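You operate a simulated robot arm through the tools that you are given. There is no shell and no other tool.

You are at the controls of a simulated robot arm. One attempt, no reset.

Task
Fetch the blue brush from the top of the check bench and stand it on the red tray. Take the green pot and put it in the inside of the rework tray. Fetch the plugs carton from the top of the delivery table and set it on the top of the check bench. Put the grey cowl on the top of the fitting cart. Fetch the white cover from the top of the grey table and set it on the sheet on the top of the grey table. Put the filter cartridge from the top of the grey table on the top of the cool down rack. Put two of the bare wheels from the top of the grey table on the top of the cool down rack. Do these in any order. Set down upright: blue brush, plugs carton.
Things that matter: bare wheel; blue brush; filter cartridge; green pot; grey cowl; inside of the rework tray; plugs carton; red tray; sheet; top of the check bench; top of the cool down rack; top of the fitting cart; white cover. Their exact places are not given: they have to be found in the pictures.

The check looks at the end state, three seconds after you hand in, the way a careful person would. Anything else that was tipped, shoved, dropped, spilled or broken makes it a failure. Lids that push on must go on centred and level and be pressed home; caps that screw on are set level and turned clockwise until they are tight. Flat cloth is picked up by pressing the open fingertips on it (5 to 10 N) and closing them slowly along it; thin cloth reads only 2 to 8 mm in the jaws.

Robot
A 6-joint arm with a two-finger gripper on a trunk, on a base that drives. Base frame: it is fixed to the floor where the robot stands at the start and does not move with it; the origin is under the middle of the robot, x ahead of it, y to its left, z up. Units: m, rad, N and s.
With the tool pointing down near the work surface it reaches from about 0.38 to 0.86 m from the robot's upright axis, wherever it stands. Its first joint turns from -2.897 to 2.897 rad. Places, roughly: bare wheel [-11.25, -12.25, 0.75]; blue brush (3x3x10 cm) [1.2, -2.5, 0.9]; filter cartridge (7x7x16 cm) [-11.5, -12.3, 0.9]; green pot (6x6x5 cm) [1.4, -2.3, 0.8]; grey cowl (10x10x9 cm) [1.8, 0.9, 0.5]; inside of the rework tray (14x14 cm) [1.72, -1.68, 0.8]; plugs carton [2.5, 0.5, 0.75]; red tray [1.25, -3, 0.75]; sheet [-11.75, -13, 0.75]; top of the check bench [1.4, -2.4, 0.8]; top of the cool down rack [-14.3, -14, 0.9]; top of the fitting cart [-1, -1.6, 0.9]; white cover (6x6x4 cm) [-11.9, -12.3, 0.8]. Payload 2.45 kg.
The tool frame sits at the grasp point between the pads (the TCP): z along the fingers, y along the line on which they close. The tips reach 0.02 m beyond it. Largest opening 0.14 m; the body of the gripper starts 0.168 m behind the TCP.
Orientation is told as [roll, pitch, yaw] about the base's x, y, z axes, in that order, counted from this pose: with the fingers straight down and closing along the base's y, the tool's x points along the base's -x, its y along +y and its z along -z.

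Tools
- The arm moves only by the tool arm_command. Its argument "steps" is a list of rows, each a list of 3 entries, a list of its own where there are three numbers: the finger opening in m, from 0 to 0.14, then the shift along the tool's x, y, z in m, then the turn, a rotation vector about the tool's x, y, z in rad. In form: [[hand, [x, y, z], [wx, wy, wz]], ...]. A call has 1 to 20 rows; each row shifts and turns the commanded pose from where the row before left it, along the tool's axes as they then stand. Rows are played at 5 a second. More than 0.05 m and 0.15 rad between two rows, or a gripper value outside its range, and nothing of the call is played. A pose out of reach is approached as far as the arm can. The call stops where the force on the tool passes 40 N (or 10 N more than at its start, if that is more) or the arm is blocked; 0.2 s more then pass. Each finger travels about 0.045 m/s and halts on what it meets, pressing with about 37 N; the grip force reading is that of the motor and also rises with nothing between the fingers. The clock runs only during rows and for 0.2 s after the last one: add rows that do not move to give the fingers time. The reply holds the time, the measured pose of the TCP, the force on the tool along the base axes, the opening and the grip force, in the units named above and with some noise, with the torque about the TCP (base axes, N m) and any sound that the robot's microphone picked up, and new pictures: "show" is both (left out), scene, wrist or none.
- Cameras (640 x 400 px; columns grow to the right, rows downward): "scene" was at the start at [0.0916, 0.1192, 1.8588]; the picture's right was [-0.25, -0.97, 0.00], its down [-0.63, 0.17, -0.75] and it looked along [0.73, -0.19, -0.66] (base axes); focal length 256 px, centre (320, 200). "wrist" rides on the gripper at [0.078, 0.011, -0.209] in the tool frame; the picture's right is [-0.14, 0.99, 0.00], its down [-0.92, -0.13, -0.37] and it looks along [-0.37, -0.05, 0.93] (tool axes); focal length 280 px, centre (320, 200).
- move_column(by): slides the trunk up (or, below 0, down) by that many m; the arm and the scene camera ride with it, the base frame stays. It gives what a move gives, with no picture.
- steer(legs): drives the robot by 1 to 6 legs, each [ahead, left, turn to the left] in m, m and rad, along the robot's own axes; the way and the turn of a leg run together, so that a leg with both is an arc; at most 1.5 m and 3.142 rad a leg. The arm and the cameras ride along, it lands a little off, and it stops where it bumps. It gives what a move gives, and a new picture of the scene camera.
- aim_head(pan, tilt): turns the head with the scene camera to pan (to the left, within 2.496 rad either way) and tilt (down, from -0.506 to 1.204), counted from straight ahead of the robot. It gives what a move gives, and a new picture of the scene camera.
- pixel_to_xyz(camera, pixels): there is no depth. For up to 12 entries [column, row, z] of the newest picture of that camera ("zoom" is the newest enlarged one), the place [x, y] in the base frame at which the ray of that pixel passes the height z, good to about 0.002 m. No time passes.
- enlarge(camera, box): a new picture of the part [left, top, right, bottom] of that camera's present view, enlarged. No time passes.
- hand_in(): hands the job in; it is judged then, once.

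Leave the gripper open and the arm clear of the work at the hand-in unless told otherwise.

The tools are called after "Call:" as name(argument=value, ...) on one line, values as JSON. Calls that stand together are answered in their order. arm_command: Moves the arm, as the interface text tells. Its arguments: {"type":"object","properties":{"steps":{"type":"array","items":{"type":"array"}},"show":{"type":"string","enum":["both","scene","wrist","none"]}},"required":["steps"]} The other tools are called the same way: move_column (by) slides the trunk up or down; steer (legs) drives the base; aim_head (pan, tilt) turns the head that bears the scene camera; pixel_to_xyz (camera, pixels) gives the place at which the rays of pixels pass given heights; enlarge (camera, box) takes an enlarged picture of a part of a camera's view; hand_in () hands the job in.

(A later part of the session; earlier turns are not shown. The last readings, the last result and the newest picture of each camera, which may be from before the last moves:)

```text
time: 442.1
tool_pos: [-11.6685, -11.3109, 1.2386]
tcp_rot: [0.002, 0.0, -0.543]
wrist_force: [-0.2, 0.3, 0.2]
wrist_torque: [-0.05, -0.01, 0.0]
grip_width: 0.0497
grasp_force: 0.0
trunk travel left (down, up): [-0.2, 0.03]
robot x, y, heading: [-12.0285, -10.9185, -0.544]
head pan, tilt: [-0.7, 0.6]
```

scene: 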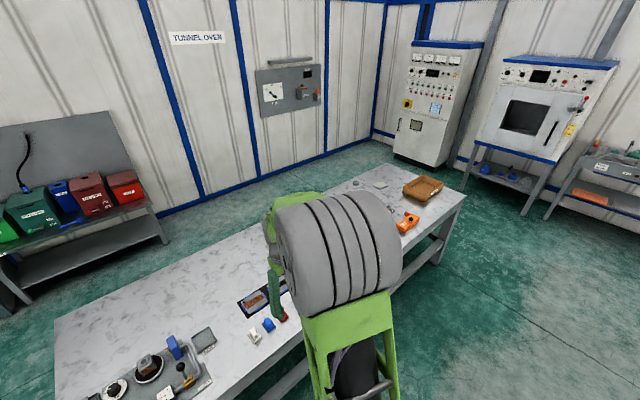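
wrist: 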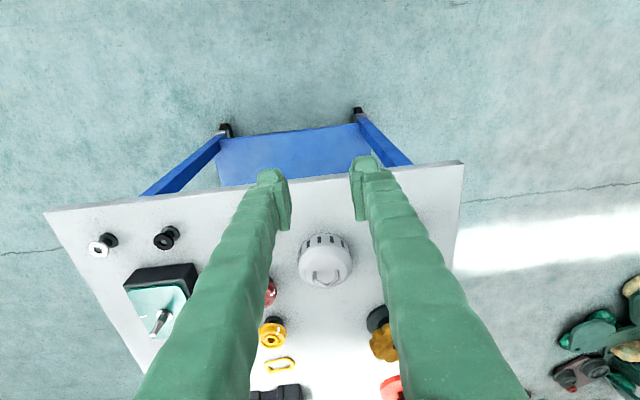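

Call:
steer(legs=[[0.05, -1.03, 0.015]])

Call:
move_column(by=-0.1)

Call:
aim_head(pan=0.0, tilt=0.85)

Call:
arm_command(steps=[[0.1, [0, 0, 0], [0, 0, 0]]], show="wrist")

```text
time: 451.5
tool_pos: [-12.1652, -12.231, 1.2394]
tcp_rot: [0.001, 0.003, -0.543]
wrist_force: [-0.2, -0.4, -0.7]
wrist_torque: [0.01, 0.01, -0.05]
grip_width: 0.0502
grasp_force: 0.0
trunk travel left (down, up): [-0.2, 0.03]
robot x, y, heading: [-12.5243, -11.836, -0.54]
head pan, tilt: [-0.7, 0.6]
```

scene: 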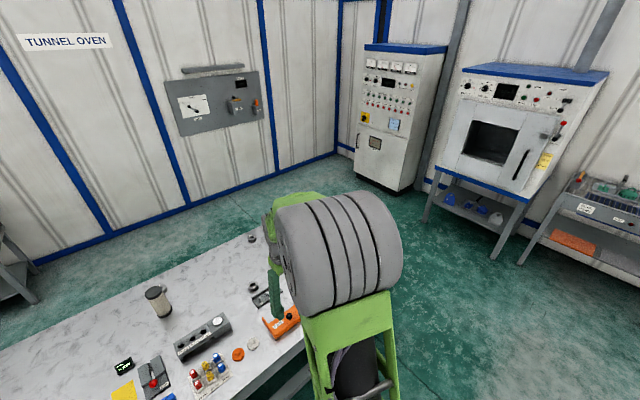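

```text
time: 452.9
tool_pos: [-12.1661, -12.2299, 1.1392]
tcp_rot: [0.002, 0.002, -0.542]
wrist_force: [-0.2, 0.4, 0.0]
wrist_torque: [-0.01, -0.04, -0.02]
grip_width: 0.05
grasp_force: 0.1
trunk travel left (down, up): [-0.1, 0.13]
robot x, y, heading: [-12.5238, -11.8347, -0.539]
head pan, tilt: [-0.7, 0.6]
```

```text
time: 453.9
tool_pos: [-12.165, -12.2303, 1.1388]
tcp_rot: [0.003, 0.0, -0.545]
wrist_force: [0.2, -0.5, 0.2]
wrist_torque: [0.01, -0.01, -0.02]
grip_width: 0.0502
grasp_force: 0.1
trunk travel left (down, up): [-0.1, 0.13]
robot x, y, heading: [-12.5249, -11.8368, -0.541]
head pan, tilt: [0.0, 0.85]
```

scene: 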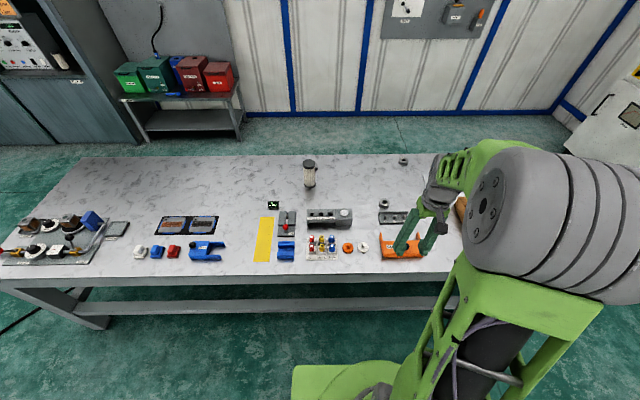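

```text
time: 454.3
tool_pos: [-12.1652, -12.2301, 1.1382]
tcp_rot: [0.001, 0.002, -0.542]
wrist_force: [0.1, 0.4, -0.9]
wrist_torque: [0.03, -0.03, 0.03]
grip_width: 0.0847
grasp_force: 0.1
trunk travel left (down, up): [-0.1, 0.13]
robot x, y, heading: [-12.5233, -11.8372, -0.542]
head pan, tilt: [0.0, 0.85]
```

wrist: 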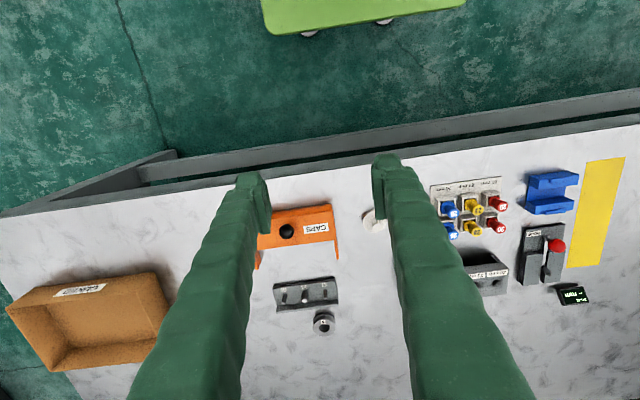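

Call:
enlarge(camera="scene", box=[250, 140, 440, 280])

Call:
enlarge(camera="scene", box=[300, 220, 400, 280])

```text
2.86 times, centred on (345, 210) of scene
```

zoom: 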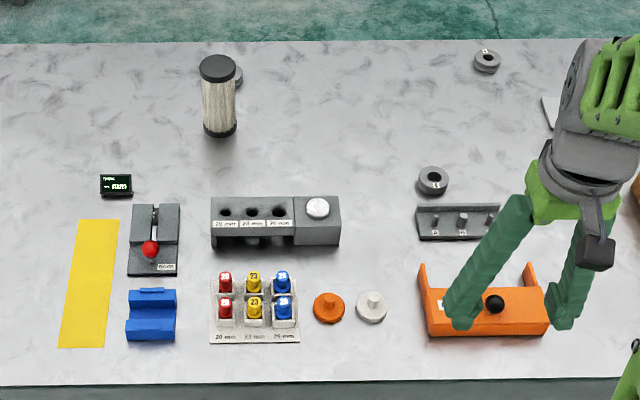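

```text
6.40 times, centred on (350, 250) of scene
```

zoom: 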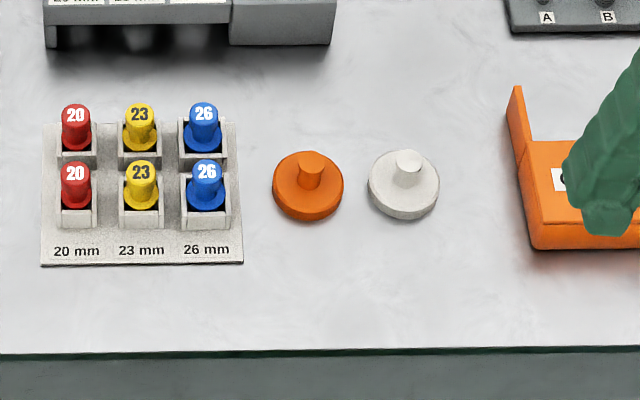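

The white cover is a 6 cm disc with a knob at zoom (404,185), knob top (407,158).

Call:
pixel_to_xyz(camera="zoom", pixels=[[404, 188, 0.75], [404, 185, 0.765], [407, 156, 0.79], [308, 187, 0.765], [310, 157, 0.79], [404, 180, 0.75], [404, 180, 0.77]])

```text
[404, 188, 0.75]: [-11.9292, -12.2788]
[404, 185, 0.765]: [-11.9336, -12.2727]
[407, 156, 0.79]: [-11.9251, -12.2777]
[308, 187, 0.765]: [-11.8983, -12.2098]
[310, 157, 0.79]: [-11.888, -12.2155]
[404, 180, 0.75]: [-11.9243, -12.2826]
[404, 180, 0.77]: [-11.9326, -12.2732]
```

I move above the cover (-11.929,-12.276) and lower to 0.92.

Call:
arm_command(steps=[[0.06, [-0.0377, 0.0137, 0], [0, 0, 0]], [0.06, [-0.0377, 0.0137, 0], [0, 0, 0]], [0.06, [-0.0377, 0.0137, 0], [0, 0, 0]], [0.06, [-0.0377, 0.0137, 0], [0, 0, 0]], [0.06, [-0.0377, 0.0137, 0], [0, 0, 0]], [0.06, [-0.0377, 0.0137, 0], [0, 0, 0]], [0.06, [0, 0, 0.0436], [0, 0, 0]], [0.06, [0, 0, 0.0436], [0, 0, 0]], [0.06, [0, 0, 0.0436], [0, 0, 0]], [0.06, [0, 0, 0.0436], [0, 0, 0]], [0.06, [0, 0, 0.0436], [0, 0, 0]], [0.06, [0, 0, 0], [0, 0, 0]]], show="wrist")

Call:
enlarge(camera="wrist", box=[240, 100, 400, 220])

```text
time: 456.9
tool_pos: [-11.9309, -12.2781, 0.9204]
tcp_rot: [0.003, 0.003, -0.544]
wrist_force: [-0.6, -0.6, 0.2]
wrist_torque: [0.0, 0.03, 0.01]
grip_width: 0.0602
grasp_force: 0.1
trunk travel left (down, up): [-0.1, 0.13]
robot x, y, heading: [-12.5264, -11.8356, -0.546]
head pan, tilt: [0.0, 0.85]
```

wrist: 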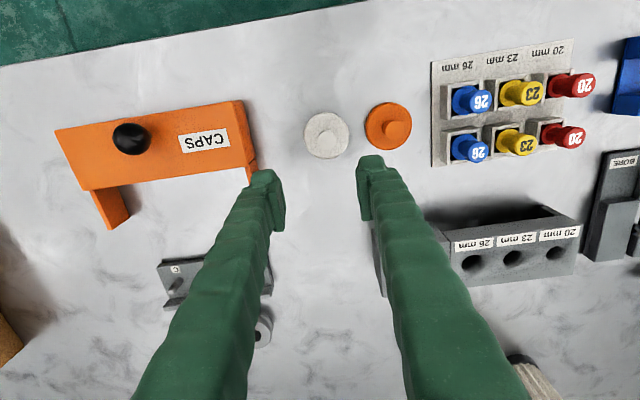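

```text
3.33 times, centred on (320, 160) of wrist
```

zoom: 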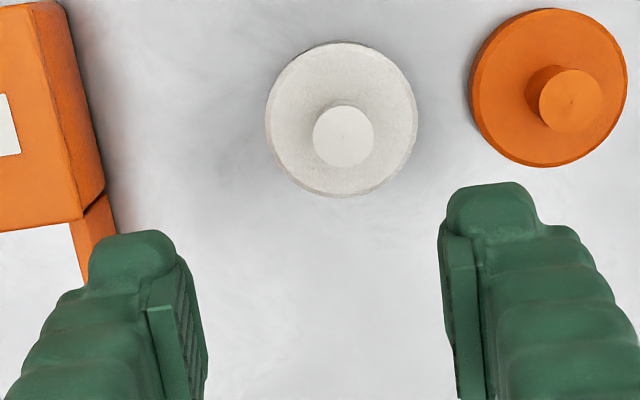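

Call:
pixel_to_xyz(camera="wrist", pixels=[[327, 141, 0.79], [327, 141, 0.77], [326.3, 135.7, 0.765], [326.3, 135.7, 0.75], [326.3, 135.7, 0.735], [327, 141, 0.75]])

```text
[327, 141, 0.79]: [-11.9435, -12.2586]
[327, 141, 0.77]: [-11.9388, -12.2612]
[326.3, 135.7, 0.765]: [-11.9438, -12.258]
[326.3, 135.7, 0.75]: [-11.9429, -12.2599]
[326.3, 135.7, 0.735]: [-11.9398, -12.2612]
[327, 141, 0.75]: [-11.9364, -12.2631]
```

The table seems to be about 0.80 high. I shift (+0.030,+0.009) in the tool frame, lower 0.03 m, and look again.

Call:
arm_command(steps=[[0.06, [0.03, 0.009, 0], [0, 0, 0]], [0.06, [0, 0, 0.02], [0, 0, 0]], [0.06, [0, 0, 0], [0, 0, 0]]], show="wrist")

Call:
enlarge(camera="wrist", box=[240, 100, 400, 220])

```text
time: 457.7
tool_pos: [-11.9512, -12.2542, 0.9001]
tcp_rot: [0.001, 0.002, -0.543]
wrist_force: [-0.3, -0.1, 0.0]
wrist_torque: [0.01, 0.03, 0.0]
grip_width: 0.06
grasp_force: 0.1
trunk travel left (down, up): [-0.1, 0.13]
robot x, y, heading: [-12.5265, -11.8384, -0.542]
head pan, tilt: [0.0, 0.85]
```

wrist: 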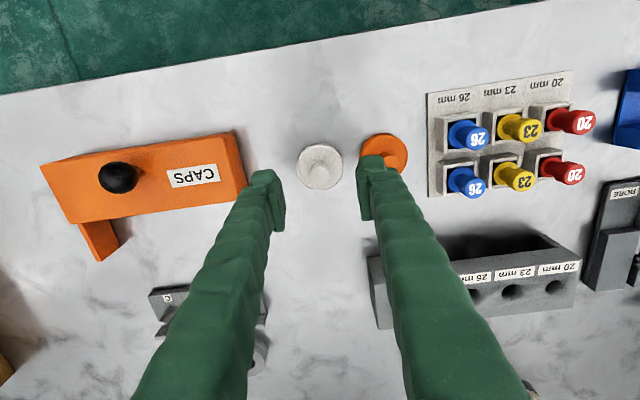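

```text
3.33 times, centred on (320, 160) of wrist
```

zoom: 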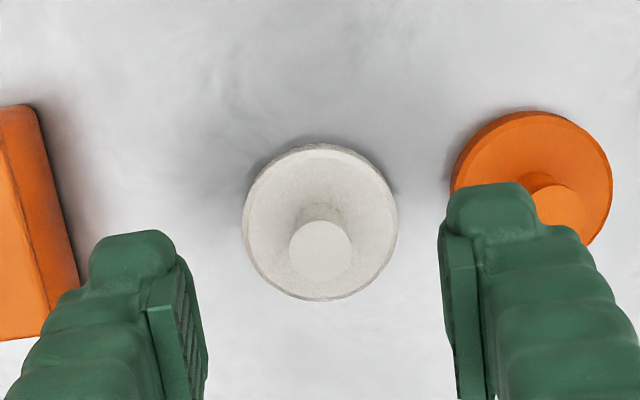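

Call:
pixel_to_xyz(camera="wrist", pixels=[[320, 166.6, 0.75], [320, 166.6, 0.765], [320, 166.6, 0.78], [320, 166.6, 0.8], [320, 166.6, 0.82], [320, 174.4, 0.79], [320, 174.4, 0.81], [320, 174.4, 0.83], [320, 174.4, 0.85]])

```text
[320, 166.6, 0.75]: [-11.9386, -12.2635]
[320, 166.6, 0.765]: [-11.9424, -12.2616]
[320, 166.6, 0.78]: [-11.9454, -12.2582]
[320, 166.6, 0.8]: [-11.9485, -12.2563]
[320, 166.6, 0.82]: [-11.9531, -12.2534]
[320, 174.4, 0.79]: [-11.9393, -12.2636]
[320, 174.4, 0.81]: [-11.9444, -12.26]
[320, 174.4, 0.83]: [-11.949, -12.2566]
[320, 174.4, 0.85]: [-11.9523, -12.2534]
```

I centre on the knob and lower with a 0.045 m opening, in small steps.

Call:
arm_command(steps=[[0.045, [-0.007, -0.001, 0.02], [0, 0, 0]], [0.045, [0, 0, 0.02], [0, 0, 0]], [0.045, [0, 0, 0.015], [0, 0, 0]], [0.045, [0, 0, 0], [0, 0, 0]]], show="wrist")

Call:
enlarge(camera="wrist", box=[240, 120, 400, 240])

```text
time: 458.7
tool_pos: [-11.9464, -12.2597, 0.846]
tcp_rot: [0.002, 0.001, -0.544]
wrist_force: [0.4, -0.1, -0.6]
wrist_torque: [0.0, 0.01, 0.01]
grip_width: 0.0449
grasp_force: 0.1
trunk travel left (down, up): [-0.1, 0.13]
robot x, y, heading: [-12.5274, -11.8356, -0.545]
head pan, tilt: [0.0, 0.85]
```

wrist: 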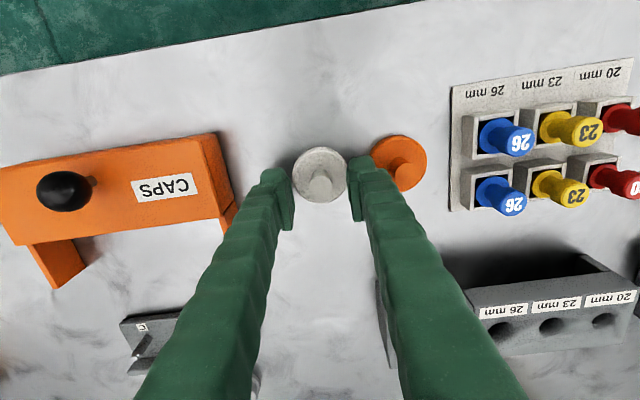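

```text
3.33 times, centred on (320, 180) of wrist
```

zoom: 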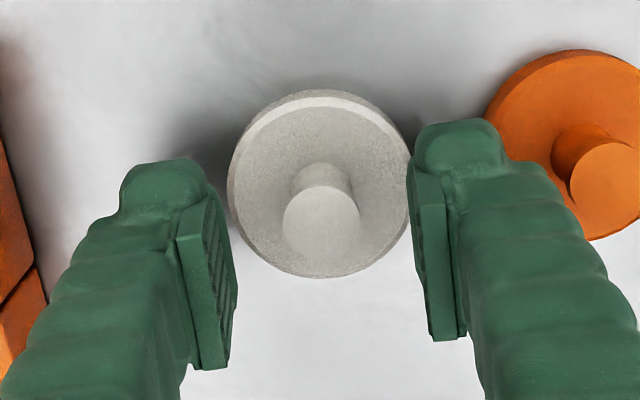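

By image scaling, the disc is at z of about 0.766, and the knob is 8 mm toward -x. I shift and lower to TCP 0.797.

Call:
arm_command(steps=[[0.045, [-0.008, 0, 0.02], [0, 0, 0]], [0.045, [0, 0, 0.018], [0, 0, 0]], [0.045, [0, 0, 0.008], [0, 0, 0]], [0.045, [0, 0, 0], [0, 0, 0]]], show="wrist")

Call:
enlarge(camera="wrist", box=[240, 120, 400, 240])

```text
time: 459.2
tool_pos: [-11.9405, -12.2614, 0.8291]
tcp_rot: [0.002, 0.005, -0.542]
wrist_force: [-0.6, 2.4, 7.8]
wrist_torque: [0.24, -0.02, 0.02]
grip_width: 0.0453
grasp_force: 0.0
trunk travel left (down, up): [-0.1, 0.13]
robot x, y, heading: [-12.5235, -11.8319, -0.548]
head pan, tilt: [0.0, 0.85]
stopped in row 2: the force on the tool passed its limit at 50 N (the readings are from after the stop); the commanded pose is now the measured one
```

wrist: 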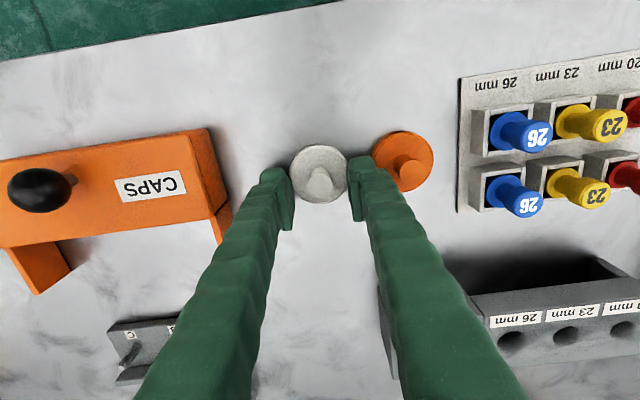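

```text
3.33 times, centred on (320, 180) of wrist
```

zoom: 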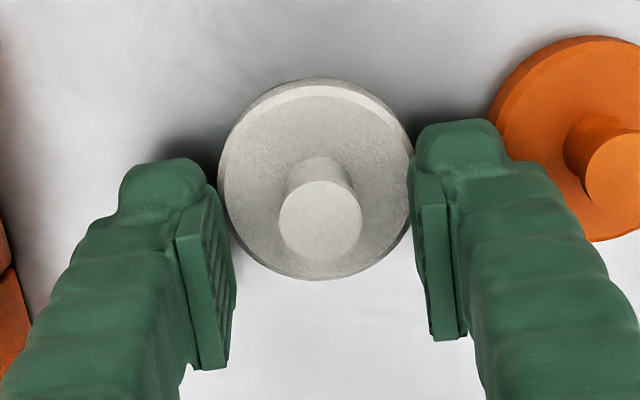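

The fingertips touched the disc top at z of about 0.809 (so the table is about 0.80). I raise 4 mm, shift +0.011 in x, and close on the knob.

Call:
arm_command(steps=[[0.045, [0, 0, -0.004], [0, 0, 0]], [0.045, [0.011, 0, 0], [0, 0, 0]], [0.045, [0, 0, 0], [0, 0, 0]]], show="wrist")

Call:
enlarge(camera="wrist", box=[240, 120, 400, 240])

```text
time: 460.0
tool_pos: [-11.95, -12.2555, 0.8352]
tcp_rot: [0.002, 0.006, -0.542]
wrist_force: [0.6, -0.2, -0.4]
wrist_torque: [0.0, 0.02, 0.02]
grip_width: 0.0447
grasp_force: 0.1
trunk travel left (down, up): [-0.1, 0.13]
robot x, y, heading: [-12.5238, -11.8338, -0.549]
head pan, tilt: [0.0, 0.85]
```

wrist: 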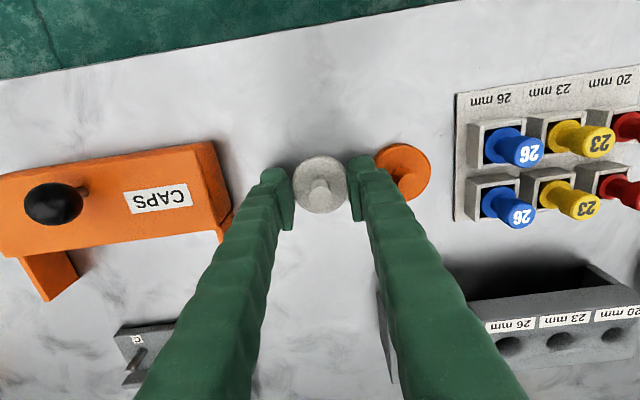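

```text
3.33 times, centred on (320, 180) of wrist
```

zoom: 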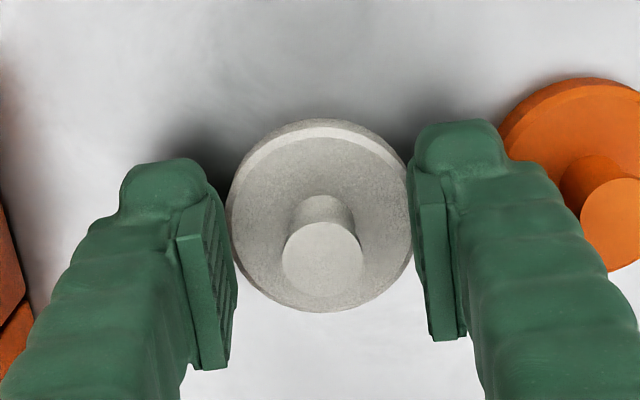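

The knob is now aligned. I close gently on it.

Call:
arm_command(steps=[[0.045, [-0.003, 0, 0.003], [0, 0, 0]], [0.01, [0, 0, 0], [0, 0, 0]], [0.01, [0, 0, 0], [0, 0, 0]], [0.01, [0, 0, 0], [0, 0, 0]], [0.01, [0, 0, 0], [0, 0, 0]], [0.01, [0, 0, 0], [0, 0, 0]]], show="wrist")

```text
time: 461.4
tool_pos: [-11.9476, -12.2569, 0.8322]
tcp_rot: [0.002, 0.003, -0.544]
wrist_force: [0.2, -2.3, 20.0]
wrist_torque: [-0.02, 0.05, 0.0]
grip_width: 0.0138
grasp_force: 36.4
trunk travel left (down, up): [-0.1, 0.13]
robot x, y, heading: [-12.526, -11.8358, -0.545]
head pan, tilt: [0.0, 0.85]
```

wrist: 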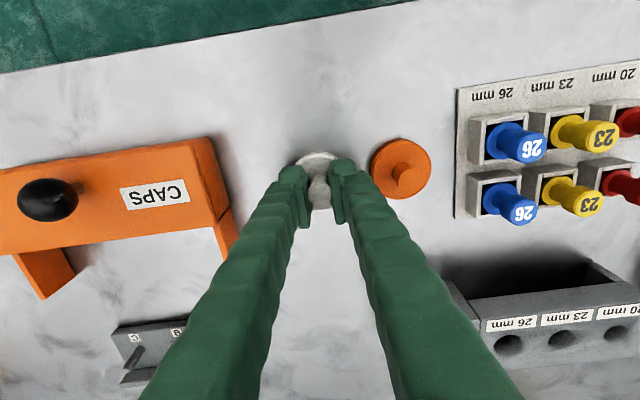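

Gripped at 0.014 m. I lift.

Call:
arm_command(steps=[[0.008, [0, 0, -0.02], [0, 0, 0]], [0.008, [0, 0, -0.04], [0, 0, 0]], [0.008, [0, 0, -0.04], [0, 0, 0]], [0.008, [0, 0, -0.04], [0, 0, 0]], [0.008, [0, 0, -0.04], [0, 0, 0]], [0.008, [0, 0, -0.04], [0, 0, 0]], [0.008, [0, 0, -0.04], [0, 0, 0]], [0.008, [0, 0, 0], [0, 0, 0]]])

```text
time: 463.2
tool_pos: [-11.9476, -12.2623, 1.0909]
tcp_rot: [0.001, 0.007, -0.542]
wrist_force: [0.6, 0.8, -0.2]
wrist_torque: [0.0, 0.01, 0.01]
grip_width: 0.0138
grasp_force: 37.0
trunk travel left (down, up): [-0.1, 0.13]
robot x, y, heading: [-12.526, -11.8406, -0.546]
head pan, tilt: [0.0, 0.85]
```

scene: 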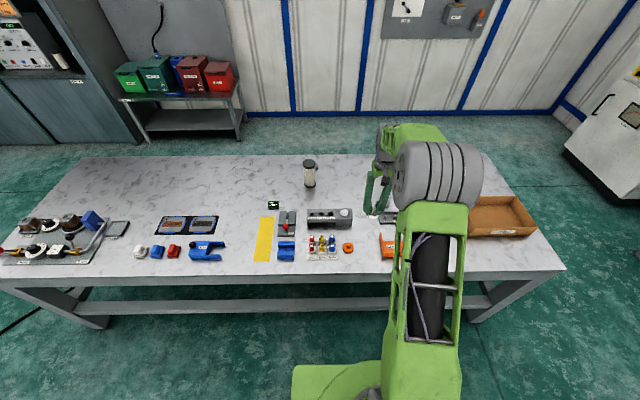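
wrist: 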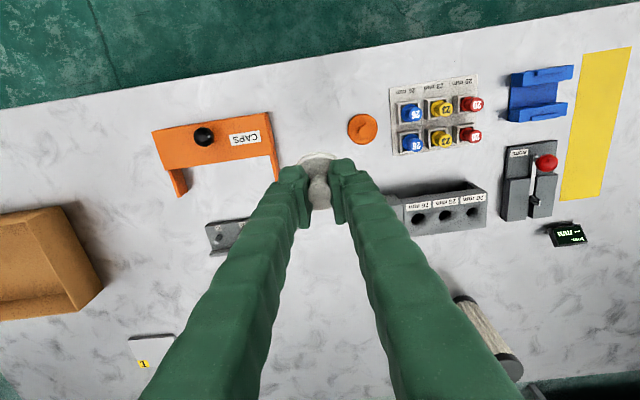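

I query the sheet (wrist (150,352)) and wheels at table height 0.80.

Call:
pixel_to_xyz(camera="wrist", pixels=[[130, 340, 0.8], [172, 335, 0.8], [142, 362, 0.8]])

Call:
pixel_to_xyz(camera="scene", pixels=[[309, 186, 0.8], [566, 270, 0.8], [495, 160, 0.8], [82, 158, 0.8]])

Call:
enlarge(camera="wrist", box=[80, 290, 220, 400])

```text
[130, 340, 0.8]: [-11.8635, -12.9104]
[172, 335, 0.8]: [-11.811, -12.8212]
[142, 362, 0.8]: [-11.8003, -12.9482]
```

```text
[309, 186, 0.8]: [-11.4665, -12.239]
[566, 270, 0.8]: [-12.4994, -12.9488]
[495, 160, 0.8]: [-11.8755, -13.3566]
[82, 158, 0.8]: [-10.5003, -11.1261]
```

```text
3.64 times, centred on (150, 345) of wrist
```

zoom: 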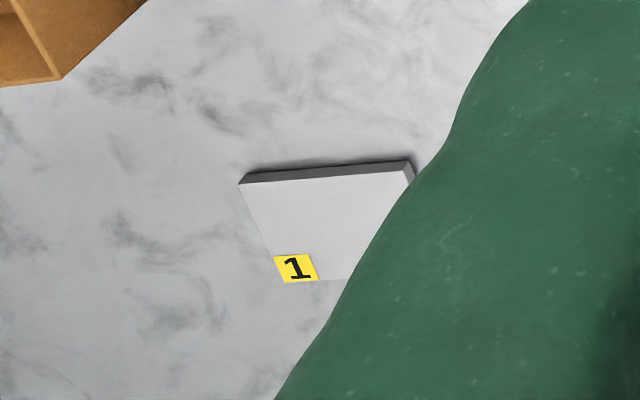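

The sheet is a small plate (label 1) centred near (-11.803,-12.886). I retract the arm and drive around to the table's far end.

Call:
arm_command(steps=[[0.008, [0.037, 0, 0], [0, 0, 0]], [0.008, [0.037, 0, 0], [0, 0, 0]], [0.008, [0.037, 0, 0], [0, 0, 0]], [0.008, [0.037, 0, 0], [0, 0, 0]], [0.008, [0.037, 0, 0], [0, 0, 0]], [0.008, [0.037, 0, 0], [0, 0, 0]], [0.008, [0, 0, 0], [0, 0, 0]]], show="none")

Call:
steer(legs=[[-0.05, -1.4, 0], [0, 0, 1.552]])

Call:
aim_head(pan=0.3, tilt=0.7)

```text
time: 464.8
tool_pos: [-12.1378, -12.1449, 1.0897]
tcp_rot: [0.002, 0.007, -0.542]
wrist_force: [-0.1, 0.4, 0.0]
wrist_torque: [0.0, -0.03, 0.0]
grip_width: 0.0138
grasp_force: 36.8
trunk travel left (down, up): [-0.1, 0.13]
robot x, y, heading: [-12.5214, -11.8386, -0.545]
head pan, tilt: [0.0, 0.85]
```

```text
time: 480.9
tool_pos: [-12.964, -12.6154, 1.0908]
tcp_rot: [0.001, 0.005, 1.007]
wrist_force: [-0.2, -0.8, 0.0]
wrist_torque: [0.0, -0.03, 0.02]
grip_width: 0.0138
grasp_force: 37.5
trunk travel left (down, up): [-0.1, 0.13]
robot x, y, heading: [-13.2807, -12.9993, 1.007]
head pan, tilt: [0.0, 0.85]
```

scene: 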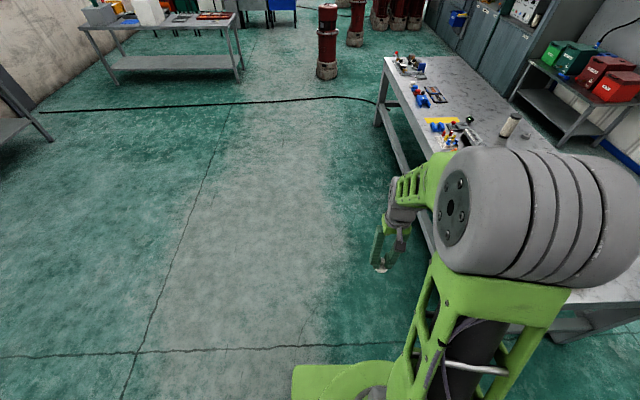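

```text
time: 481.7
tool_pos: [-12.9636, -12.6144, 1.0909]
tcp_rot: [0.002, 0.009, 1.01]
wrist_force: [-0.8, 0.2, -0.3]
wrist_torque: [-0.03, 0.02, 0.01]
grip_width: 0.0137
grasp_force: 37.2
trunk travel left (down, up): [-0.1, 0.13]
robot x, y, heading: [-13.2819, -12.9955, 1.007]
head pan, tilt: [0.3, 0.7]
```

scene: 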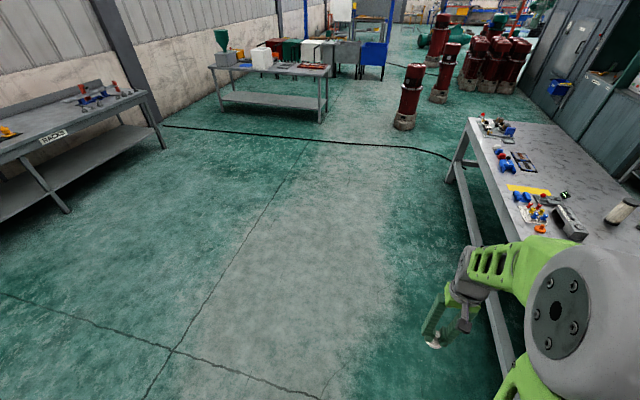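

Call:
steer(legs=[[0, -1.06, 0], [0.12, 0, 0]])

Call:
aim_head(pan=0.1, tilt=0.85)

Call:
arm_command(steps=[[0.008, [0, 0, 0], [0, 0, 0]]], show="wrist")

```text
time: 492.2
tool_pos: [-11.9944, -13.1052, 1.0882]
tcp_rot: [0.0, 0.006, 0.987]
wrist_force: [1.2, 0.7, -0.9]
wrist_torque: [-0.04, 0.06, 0.0]
grip_width: 0.0136
grasp_force: 36.9
trunk travel left (down, up): [-0.1, 0.13]
robot x, y, heading: [-12.3193, -13.4788, 0.984]
head pan, tilt: [0.3, 0.7]
```

scene: 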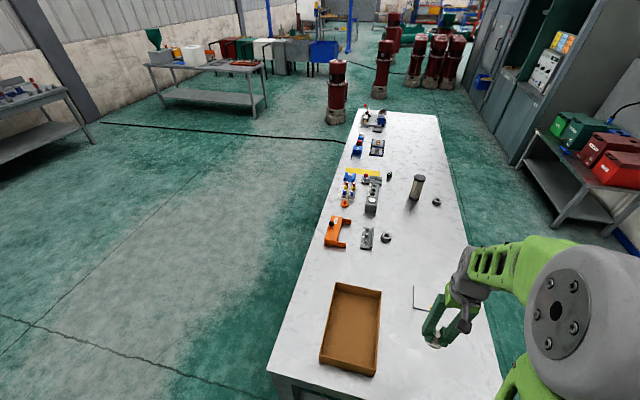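

```text
time: 492.9
tool_pos: [-11.994, -13.1049, 1.0894]
tcp_rot: [0.001, 0.008, 0.984]
wrist_force: [-0.5, -0.7, -0.1]
wrist_torque: [-0.03, 0.0, -0.01]
grip_width: 0.0138
grasp_force: 37.0
trunk travel left (down, up): [-0.1, 0.13]
robot x, y, heading: [-12.3211, -13.479, 0.982]
head pan, tilt: [0.099, 0.85]
```

scene: 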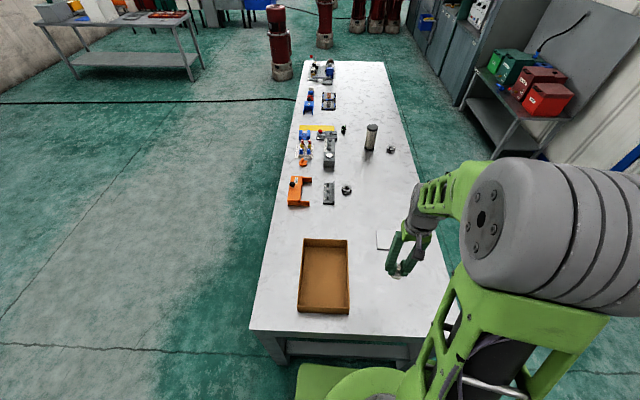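

```text
time: 493.3
tool_pos: [-11.9936, -13.1056, 1.09]
tcp_rot: [0.001, 0.007, 0.986]
wrist_force: [0.0, 0.0, 0.0]
wrist_torque: [-0.01, 0.01, 0.0]
grip_width: 0.0136
grasp_force: 37.2
trunk travel left (down, up): [-0.1, 0.13]
robot x, y, heading: [-12.3153, -13.481, 0.983]
head pan, tilt: [0.099, 0.85]
```

wrist: 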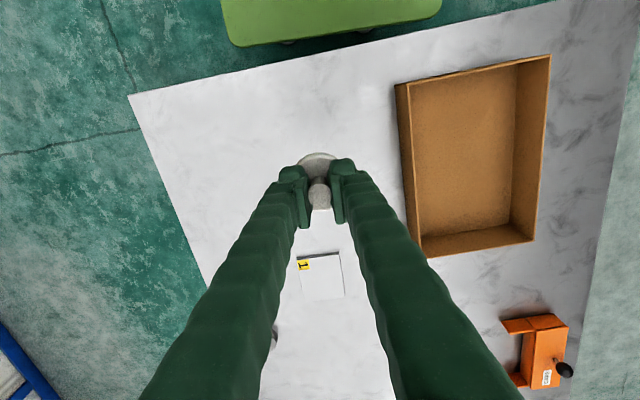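

The sheet is straight ahead at wrist (320,276). I query its corners.

Call:
pixel_to_xyz(camera="wrist", pixels=[[298, 256, 0.805], [341, 252, 0.805], [345, 297, 0.805], [302, 300, 0.805]])

Call:
enlarge(camera="wrist", box=[260, 220, 380, 320])

```text
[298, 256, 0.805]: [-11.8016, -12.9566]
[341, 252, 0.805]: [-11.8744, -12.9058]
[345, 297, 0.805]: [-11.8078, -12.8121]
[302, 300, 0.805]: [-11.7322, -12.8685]
```

```text
4.00 times, centred on (320, 270) of wrist
```

zoom: 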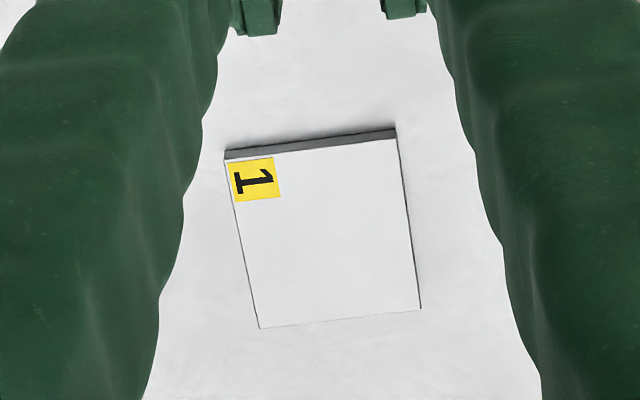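

I move over the plate centre (-11.804,-12.886) and lower to 0.86.

Call:
arm_command(steps=[[0.008, [-0.036, -0.0046, 0], [0, 0, 0]], [0.008, [-0.036, -0.0046, 0], [0, 0, 0]], [0.008, [-0.036, -0.0046, 0], [0, 0, 0]], [0.008, [-0.036, -0.0046, 0], [0, 0, 0]], [0.008, [-0.036, -0.0046, 0], [0, 0, 0]], [0.008, [-0.036, -0.0046, 0], [0, 0, 0]], [0.008, [-0.036, -0.0046, 0], [0, 0, 0]], [0.008, [-0.036, -0.0046, 0], [0, 0, 0]], [0.008, [0, 0, 0.04], [0, 0.004, 0]], [0.008, [0, 0, 0.04], [0, 0, 0]], [0.008, [0, 0, 0.04], [0, 0, 0]], [0.008, [0, 0, 0.04], [0, 0, 0]], [0.008, [0, 0, 0.04], [0, 0, 0]], [0.008, [0, 0, 0], [0, 0, 0]]])

```text
time: 496.3
tool_pos: [-11.8028, -12.8824, 0.8905]
tcp_rot: [0.001, 0.011, 0.986]
wrist_force: [-0.5, -0.2, 0.2]
wrist_torque: [-0.01, -0.02, 0.02]
grip_width: 0.014
grasp_force: 37.6
trunk travel left (down, up): [-0.1, 0.13]
robot x, y, heading: [-12.3232, -13.4814, 0.981]
head pan, tilt: [0.099, 0.85]
```

scene: 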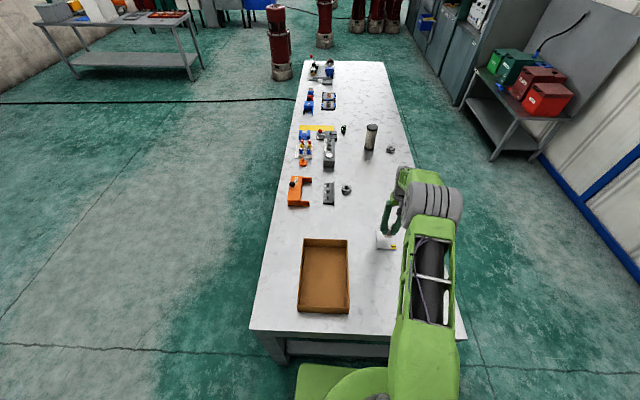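
wrist: 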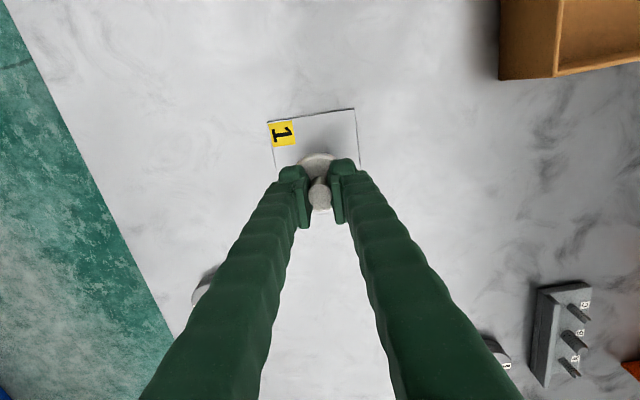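

Centred over the plate. I lower slowly.

Call:
arm_command(steps=[[0.008, [0, 0, 0.03], [0, -0.011, 0]], [0.008, [0, 0, 0.01], [0, 0, 0]], [0.008, [0, 0, 0], [0, 0, 0]]], show="none")

Call:
arm_command(steps=[[0.008, [0, 0, 0.004], [0, 0, 0]], [0.008, [0, 0, 0], [0, 0, 0]]], show="none")

Call:
arm_command(steps=[[0.008, [0, 0, 0.003], [0, 0, 0]], [0.008, [0, 0, 0], [0, 0, 0]]], show="none")

```text
time: 497.1
tool_pos: [-11.8055, -12.8845, 0.8492]
tcp_rot: [0.002, 0.001, 0.987]
wrist_force: [0.0, 1.2, -0.1]
wrist_torque: [0.0, 0.01, 0.03]
grip_width: 0.0136
grasp_force: 36.5
trunk travel left (down, up): [-0.1, 0.13]
robot x, y, heading: [-12.3213, -13.4791, 0.982]
head pan, tilt: [0.099, 0.85]
```

```text
time: 497.7
tool_pos: [-11.8044, -12.8859, 0.8445]
tcp_rot: [0.002, -0.001, 0.986]
wrist_force: [-0.4, 0.1, -0.1]
wrist_torque: [0.0, -0.02, 0.02]
grip_width: 0.014
grasp_force: 37.4
trunk travel left (down, up): [-0.1, 0.13]
robot x, y, heading: [-12.3172, -13.4822, 0.982]
head pan, tilt: [0.099, 0.85]
```

```text
time: 498.3
tool_pos: [-11.8041, -12.887, 0.8406]
tcp_rot: [0.001, 0.0, 0.985]
wrist_force: [-0.7, -0.5, 2.0]
wrist_torque: [0.0, -0.01, 0.01]
grip_width: 0.014
grasp_force: 37.3
trunk travel left (down, up): [-0.1, 0.13]
robot x, y, heading: [-12.3197, -13.4804, 0.984]
head pan, tilt: [0.099, 0.85]
```

Contact begins. One more millimetre, then release.

Call:
arm_command(steps=[[0.008, [0, 0, 0.001], [0, 0, 0]], [0.008, [0, 0, 0], [0, 0, 0]], [0.025, [0, 0, 0], [0, 0, 0]], [0.04, [0, 0, 0], [0, 0, 0]], [0.045, [0, 0, 0], [0, 0, 0]], [0.045, [0, 0, -0.03], [0, 0, 0]], [0.045, [0, 0, -0.04], [0, 0, 0]], [0.045, [0, 0, -0.04], [0, 0, 0]], [0.045, [0, 0, 0], [0, 0, 0]]], show="wrist")

Call:
enlarge(camera="wrist", box=[240, 80, 400, 220])

```text
time: 500.3
tool_pos: [-11.8081, -12.8878, 0.9497]
tcp_rot: [0.002, 0.0, 0.986]
wrist_force: [0.2, 0.4, 0.1]
wrist_torque: [0.0, 0.0, -0.02]
grip_width: 0.0447
grasp_force: 0.1
trunk travel left (down, up): [-0.1, 0.13]
robot x, y, heading: [-12.3179, -13.4801, 0.984]
head pan, tilt: [0.099, 0.85]
```

wrist: 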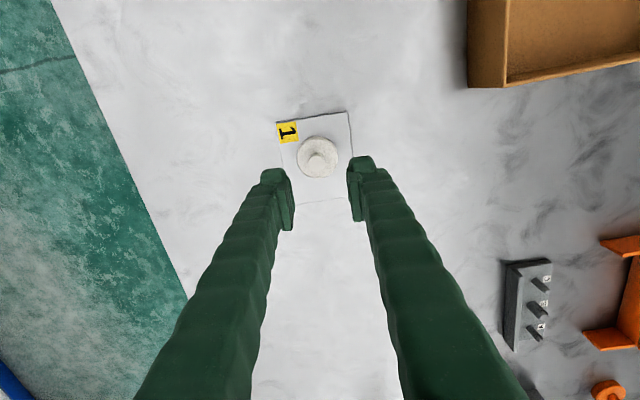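

```text
2.86 times, centred on (320, 150) of wrist
```

zoom: 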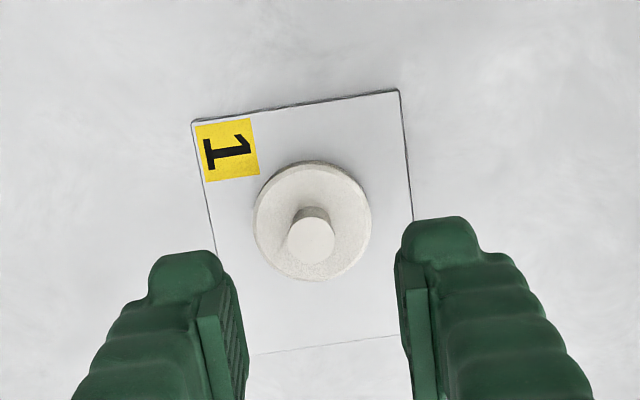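

The cover sits on the plate. Next are the wheels. I raise and look at the wheels from the scene camera.

Call:
arm_command(steps=[[0.045, [0.03, 0, -0.03], [0, 0, 0]], [0.045, [0.03, 0, -0.03], [0, 0, 0]], [0.045, [0.03, 0, -0.03], [0, 0, 0]], [0.045, [0.03, 0, -0.03], [0, 0, 0]], [0.045, [0, 0, 0], [0, 0, 0]]])

Call:
enlarge(camera="scene", box=[280, 110, 430, 260])

```text
time: 501.5
tool_pos: [-11.8722, -12.9883, 1.0722]
tcp_rot: [0.003, 0.0, 0.984]
wrist_force: [-0.4, 0.5, 0.4]
wrist_torque: [0.02, 0.02, 0.0]
grip_width: 0.0447
grasp_force: 0.1
trunk travel left (down, up): [-0.1, 0.13]
robot x, y, heading: [-12.3197, -13.4787, 0.981]
head pan, tilt: [0.099, 0.85]
```

scene: 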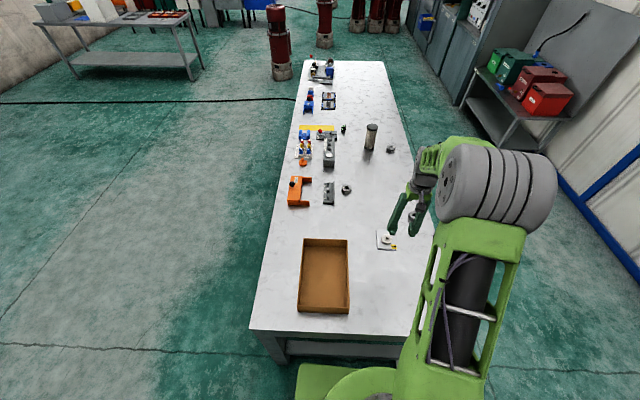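
wrist: 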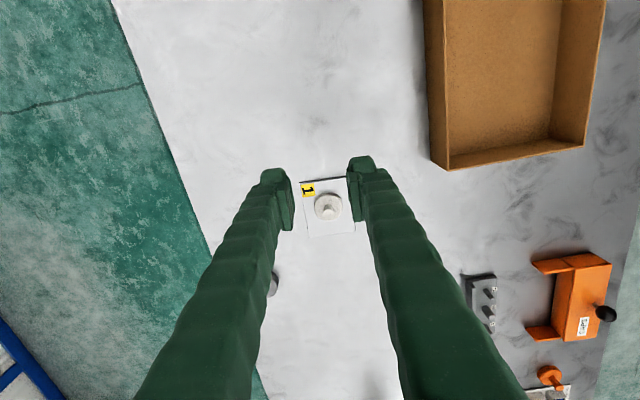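

```text
2.67 times, centred on (355, 185) of scene
```

zoom: 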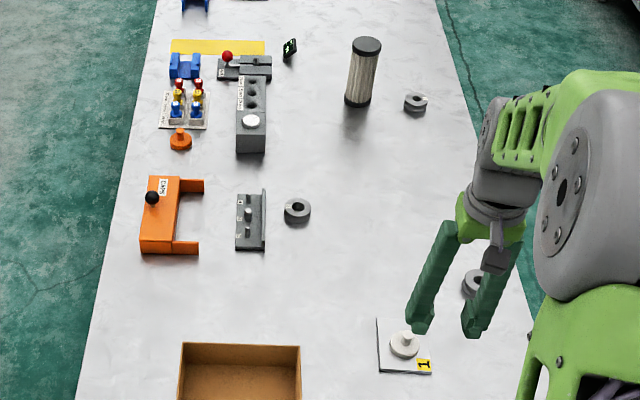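

Call:
pixel_to_xyz(camera="zoom", pixels=[[475, 285, 0.815], [297, 211, 0.815], [415, 102, 0.815], [356, 103, 0.8], [366, 45, 0.96], [475, 272, 0.83], [405, 345, 0.81]])

```text
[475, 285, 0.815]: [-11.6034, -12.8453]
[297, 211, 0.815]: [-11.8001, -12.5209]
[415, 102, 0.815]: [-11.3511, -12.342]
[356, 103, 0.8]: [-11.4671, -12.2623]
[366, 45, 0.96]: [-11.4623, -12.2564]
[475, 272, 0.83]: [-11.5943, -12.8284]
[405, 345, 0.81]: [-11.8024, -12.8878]
```

I look at the cool down rack (behind left) to choose places.

Call:
aim_head(pan=2.4, tilt=0.6)

Call:
enlarge(camera="scene", box=[160, 60, 480, 260])

```text
time: 503.6
tool_pos: [-11.8728, -12.9885, 1.0722]
tcp_rot: [0.003, 0.0, 0.986]
wrist_force: [0.9, 0.0, -0.4]
wrist_torque: [-0.01, 0.01, 0.01]
grip_width: 0.0452
grasp_force: 0.1
trunk travel left (down, up): [-0.1, 0.13]
robot x, y, heading: [-12.3207, -13.484, 0.984]
head pan, tilt: [2.4, 0.6]
```

scene: 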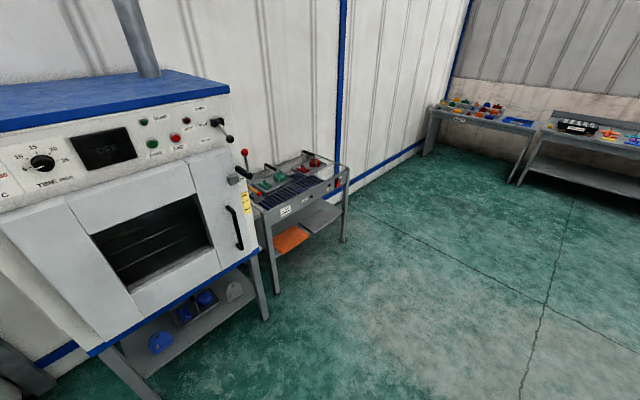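

```text
2.00 times, centred on (320, 160) of scene
```

zoom: 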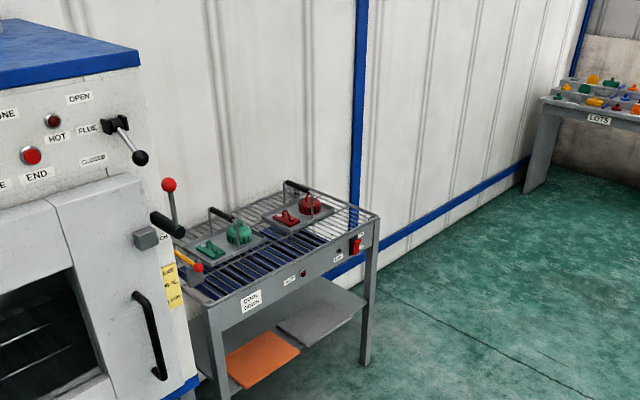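

Call:
pixel_to_xyz(camera="zoom", pixels=[[207, 305, 0.88], [378, 217, 0.88], [310, 185, 0.88], [366, 362, 0.0], [300, 255, 0.88], [330, 238, 0.88], [250, 280, 0.88], [270, 262, 0.88], [215, 250, 0.9], [285, 215, 0.9]])

Call:
enlarge(camera="scene", box=[235, 130, 355, 220])

```text
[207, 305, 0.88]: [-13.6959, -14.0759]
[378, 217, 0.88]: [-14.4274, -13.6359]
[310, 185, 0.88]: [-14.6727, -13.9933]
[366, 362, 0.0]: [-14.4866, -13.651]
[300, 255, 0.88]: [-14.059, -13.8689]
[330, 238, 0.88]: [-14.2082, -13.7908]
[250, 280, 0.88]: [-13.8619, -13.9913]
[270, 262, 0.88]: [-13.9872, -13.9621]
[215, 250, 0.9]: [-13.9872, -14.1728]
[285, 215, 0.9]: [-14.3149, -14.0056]
```

```text
4.44 times, centred on (295, 175) of scene
```

zoom: 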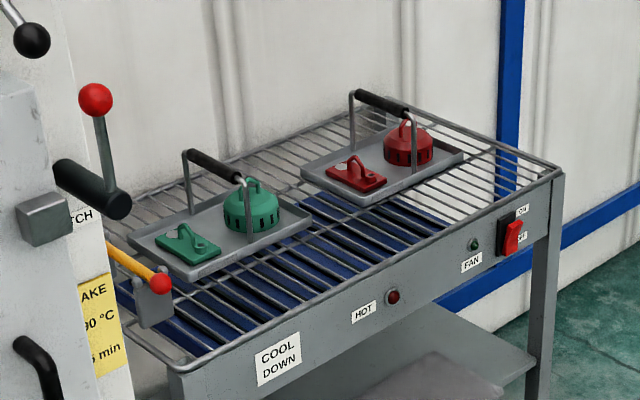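

Call:
pixel_to_xyz(camera="zoom", pixels=[[188, 278, 0.88], [313, 224, 0.88], [365, 205, 0.88], [463, 157, 0.88], [200, 365, 0.88], [555, 178, 0.88], [235, 318, 0.88], [330, 262, 0.88], [420, 222, 0.88], [490, 180, 0.88], [130, 280, 0.95], [150, 320, 0.95]])

```text
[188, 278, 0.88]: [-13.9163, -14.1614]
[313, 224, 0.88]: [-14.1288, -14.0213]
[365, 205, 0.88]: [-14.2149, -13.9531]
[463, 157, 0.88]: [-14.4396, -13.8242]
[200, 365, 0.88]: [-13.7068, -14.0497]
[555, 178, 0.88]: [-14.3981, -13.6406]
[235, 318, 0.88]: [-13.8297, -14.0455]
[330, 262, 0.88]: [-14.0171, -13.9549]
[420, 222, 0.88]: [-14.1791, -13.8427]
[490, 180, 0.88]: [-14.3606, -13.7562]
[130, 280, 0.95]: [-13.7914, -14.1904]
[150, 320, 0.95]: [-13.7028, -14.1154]
```

The front strip of the cool-down rack (about 0.17 m deep, 0.8 m wide) is free. Next I go to the table's left side for the wheels and cartridge.

Call:
steer(legs=[[0, -0.85, 0], [0, 0, 1.605], [0, -0.75, 0]])

Call:
aim_head(pan=0.0, tilt=0.85)

Call:
arm_command(steps=[[0.1, [0, 0, 0], [0, 0, 0]]], show="wrist")

```text
time: 521.9
tool_pos: [-11.6982, -12.8771, 1.0718]
tcp_rot: [0.002, -0.001, 2.549]
wrist_force: [-0.3, -0.2, 0.6]
wrist_torque: [-0.04, -0.02, 0.0]
grip_width: 0.0452
grasp_force: 0.0
trunk travel left (down, up): [-0.1, 0.13]
robot x, y, heading: [-11.2078, -13.3286, 2.544]
head pan, tilt: [2.4, 0.6]
```

scene: 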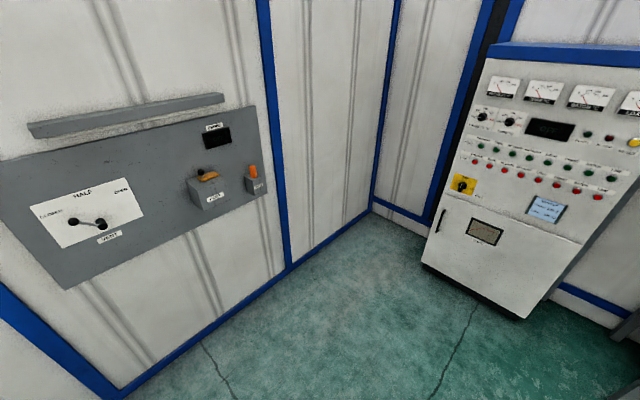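

```text
time: 524.1
tool_pos: [-11.6978, -12.8776, 1.0724]
tcp_rot: [0.003, 0.001, 2.551]
wrist_force: [0.1, 0.2, 0.9]
wrist_torque: [0.01, 0.02, 0.02]
grip_width: 0.0451
grasp_force: 0.1
trunk travel left (down, up): [-0.1, 0.13]
robot x, y, heading: [-11.2108, -13.3247, 2.549]
head pan, tilt: [0.0, 0.85]
```

scene: 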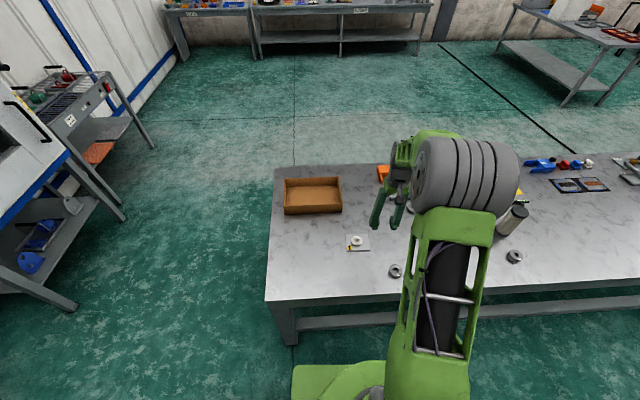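

```text
time: 524.5
tool_pos: [-11.6974, -12.8777, 1.0708]
tcp_rot: [0.002, 0.0, 2.55]
wrist_force: [0.1, 0.2, 0.3]
wrist_torque: [-0.03, -0.01, 0.01]
grip_width: 0.0795
grasp_force: 0.1
trunk travel left (down, up): [-0.1, 0.13]
robot x, y, heading: [-11.2108, -13.3252, 2.55]
head pan, tilt: [0.0, 0.85]
```

wrist: 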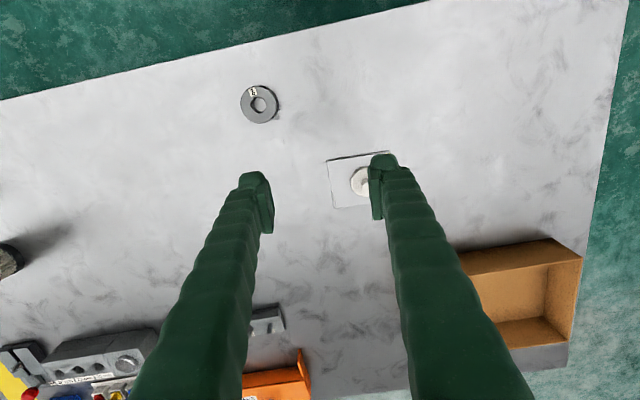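

Call:
enlarge(camera="wrist", box=[210, 65, 310, 145])

Call:
pixel_to_xyz(camera="wrist", pixels=[[259, 104, 0.8], [259, 104, 0.82], [259, 104, 0.83]])

Call:
enlarge(camera="scene", box=[340, 200, 540, 300])

```text
5.00 times, centred on (260, 105) of wrist
```

zoom: 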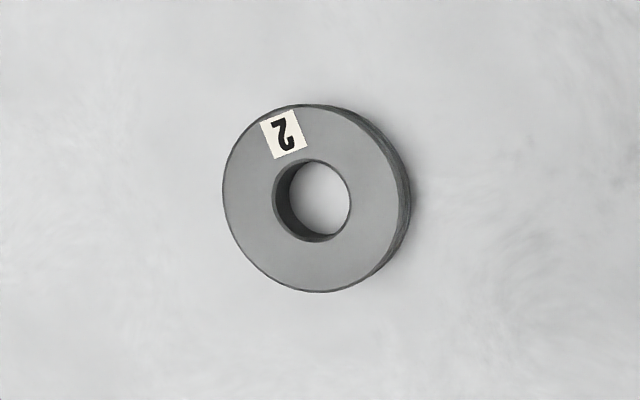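

```text
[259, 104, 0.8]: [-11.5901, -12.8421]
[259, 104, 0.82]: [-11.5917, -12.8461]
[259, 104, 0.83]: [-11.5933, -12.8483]
```

```text
3.20 times, centred on (440, 250) of scene
```

zoom: 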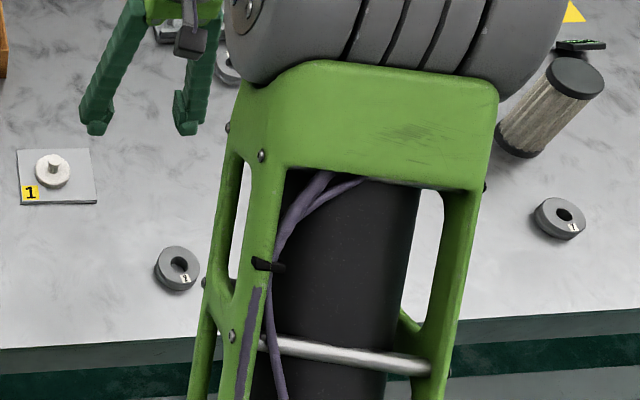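

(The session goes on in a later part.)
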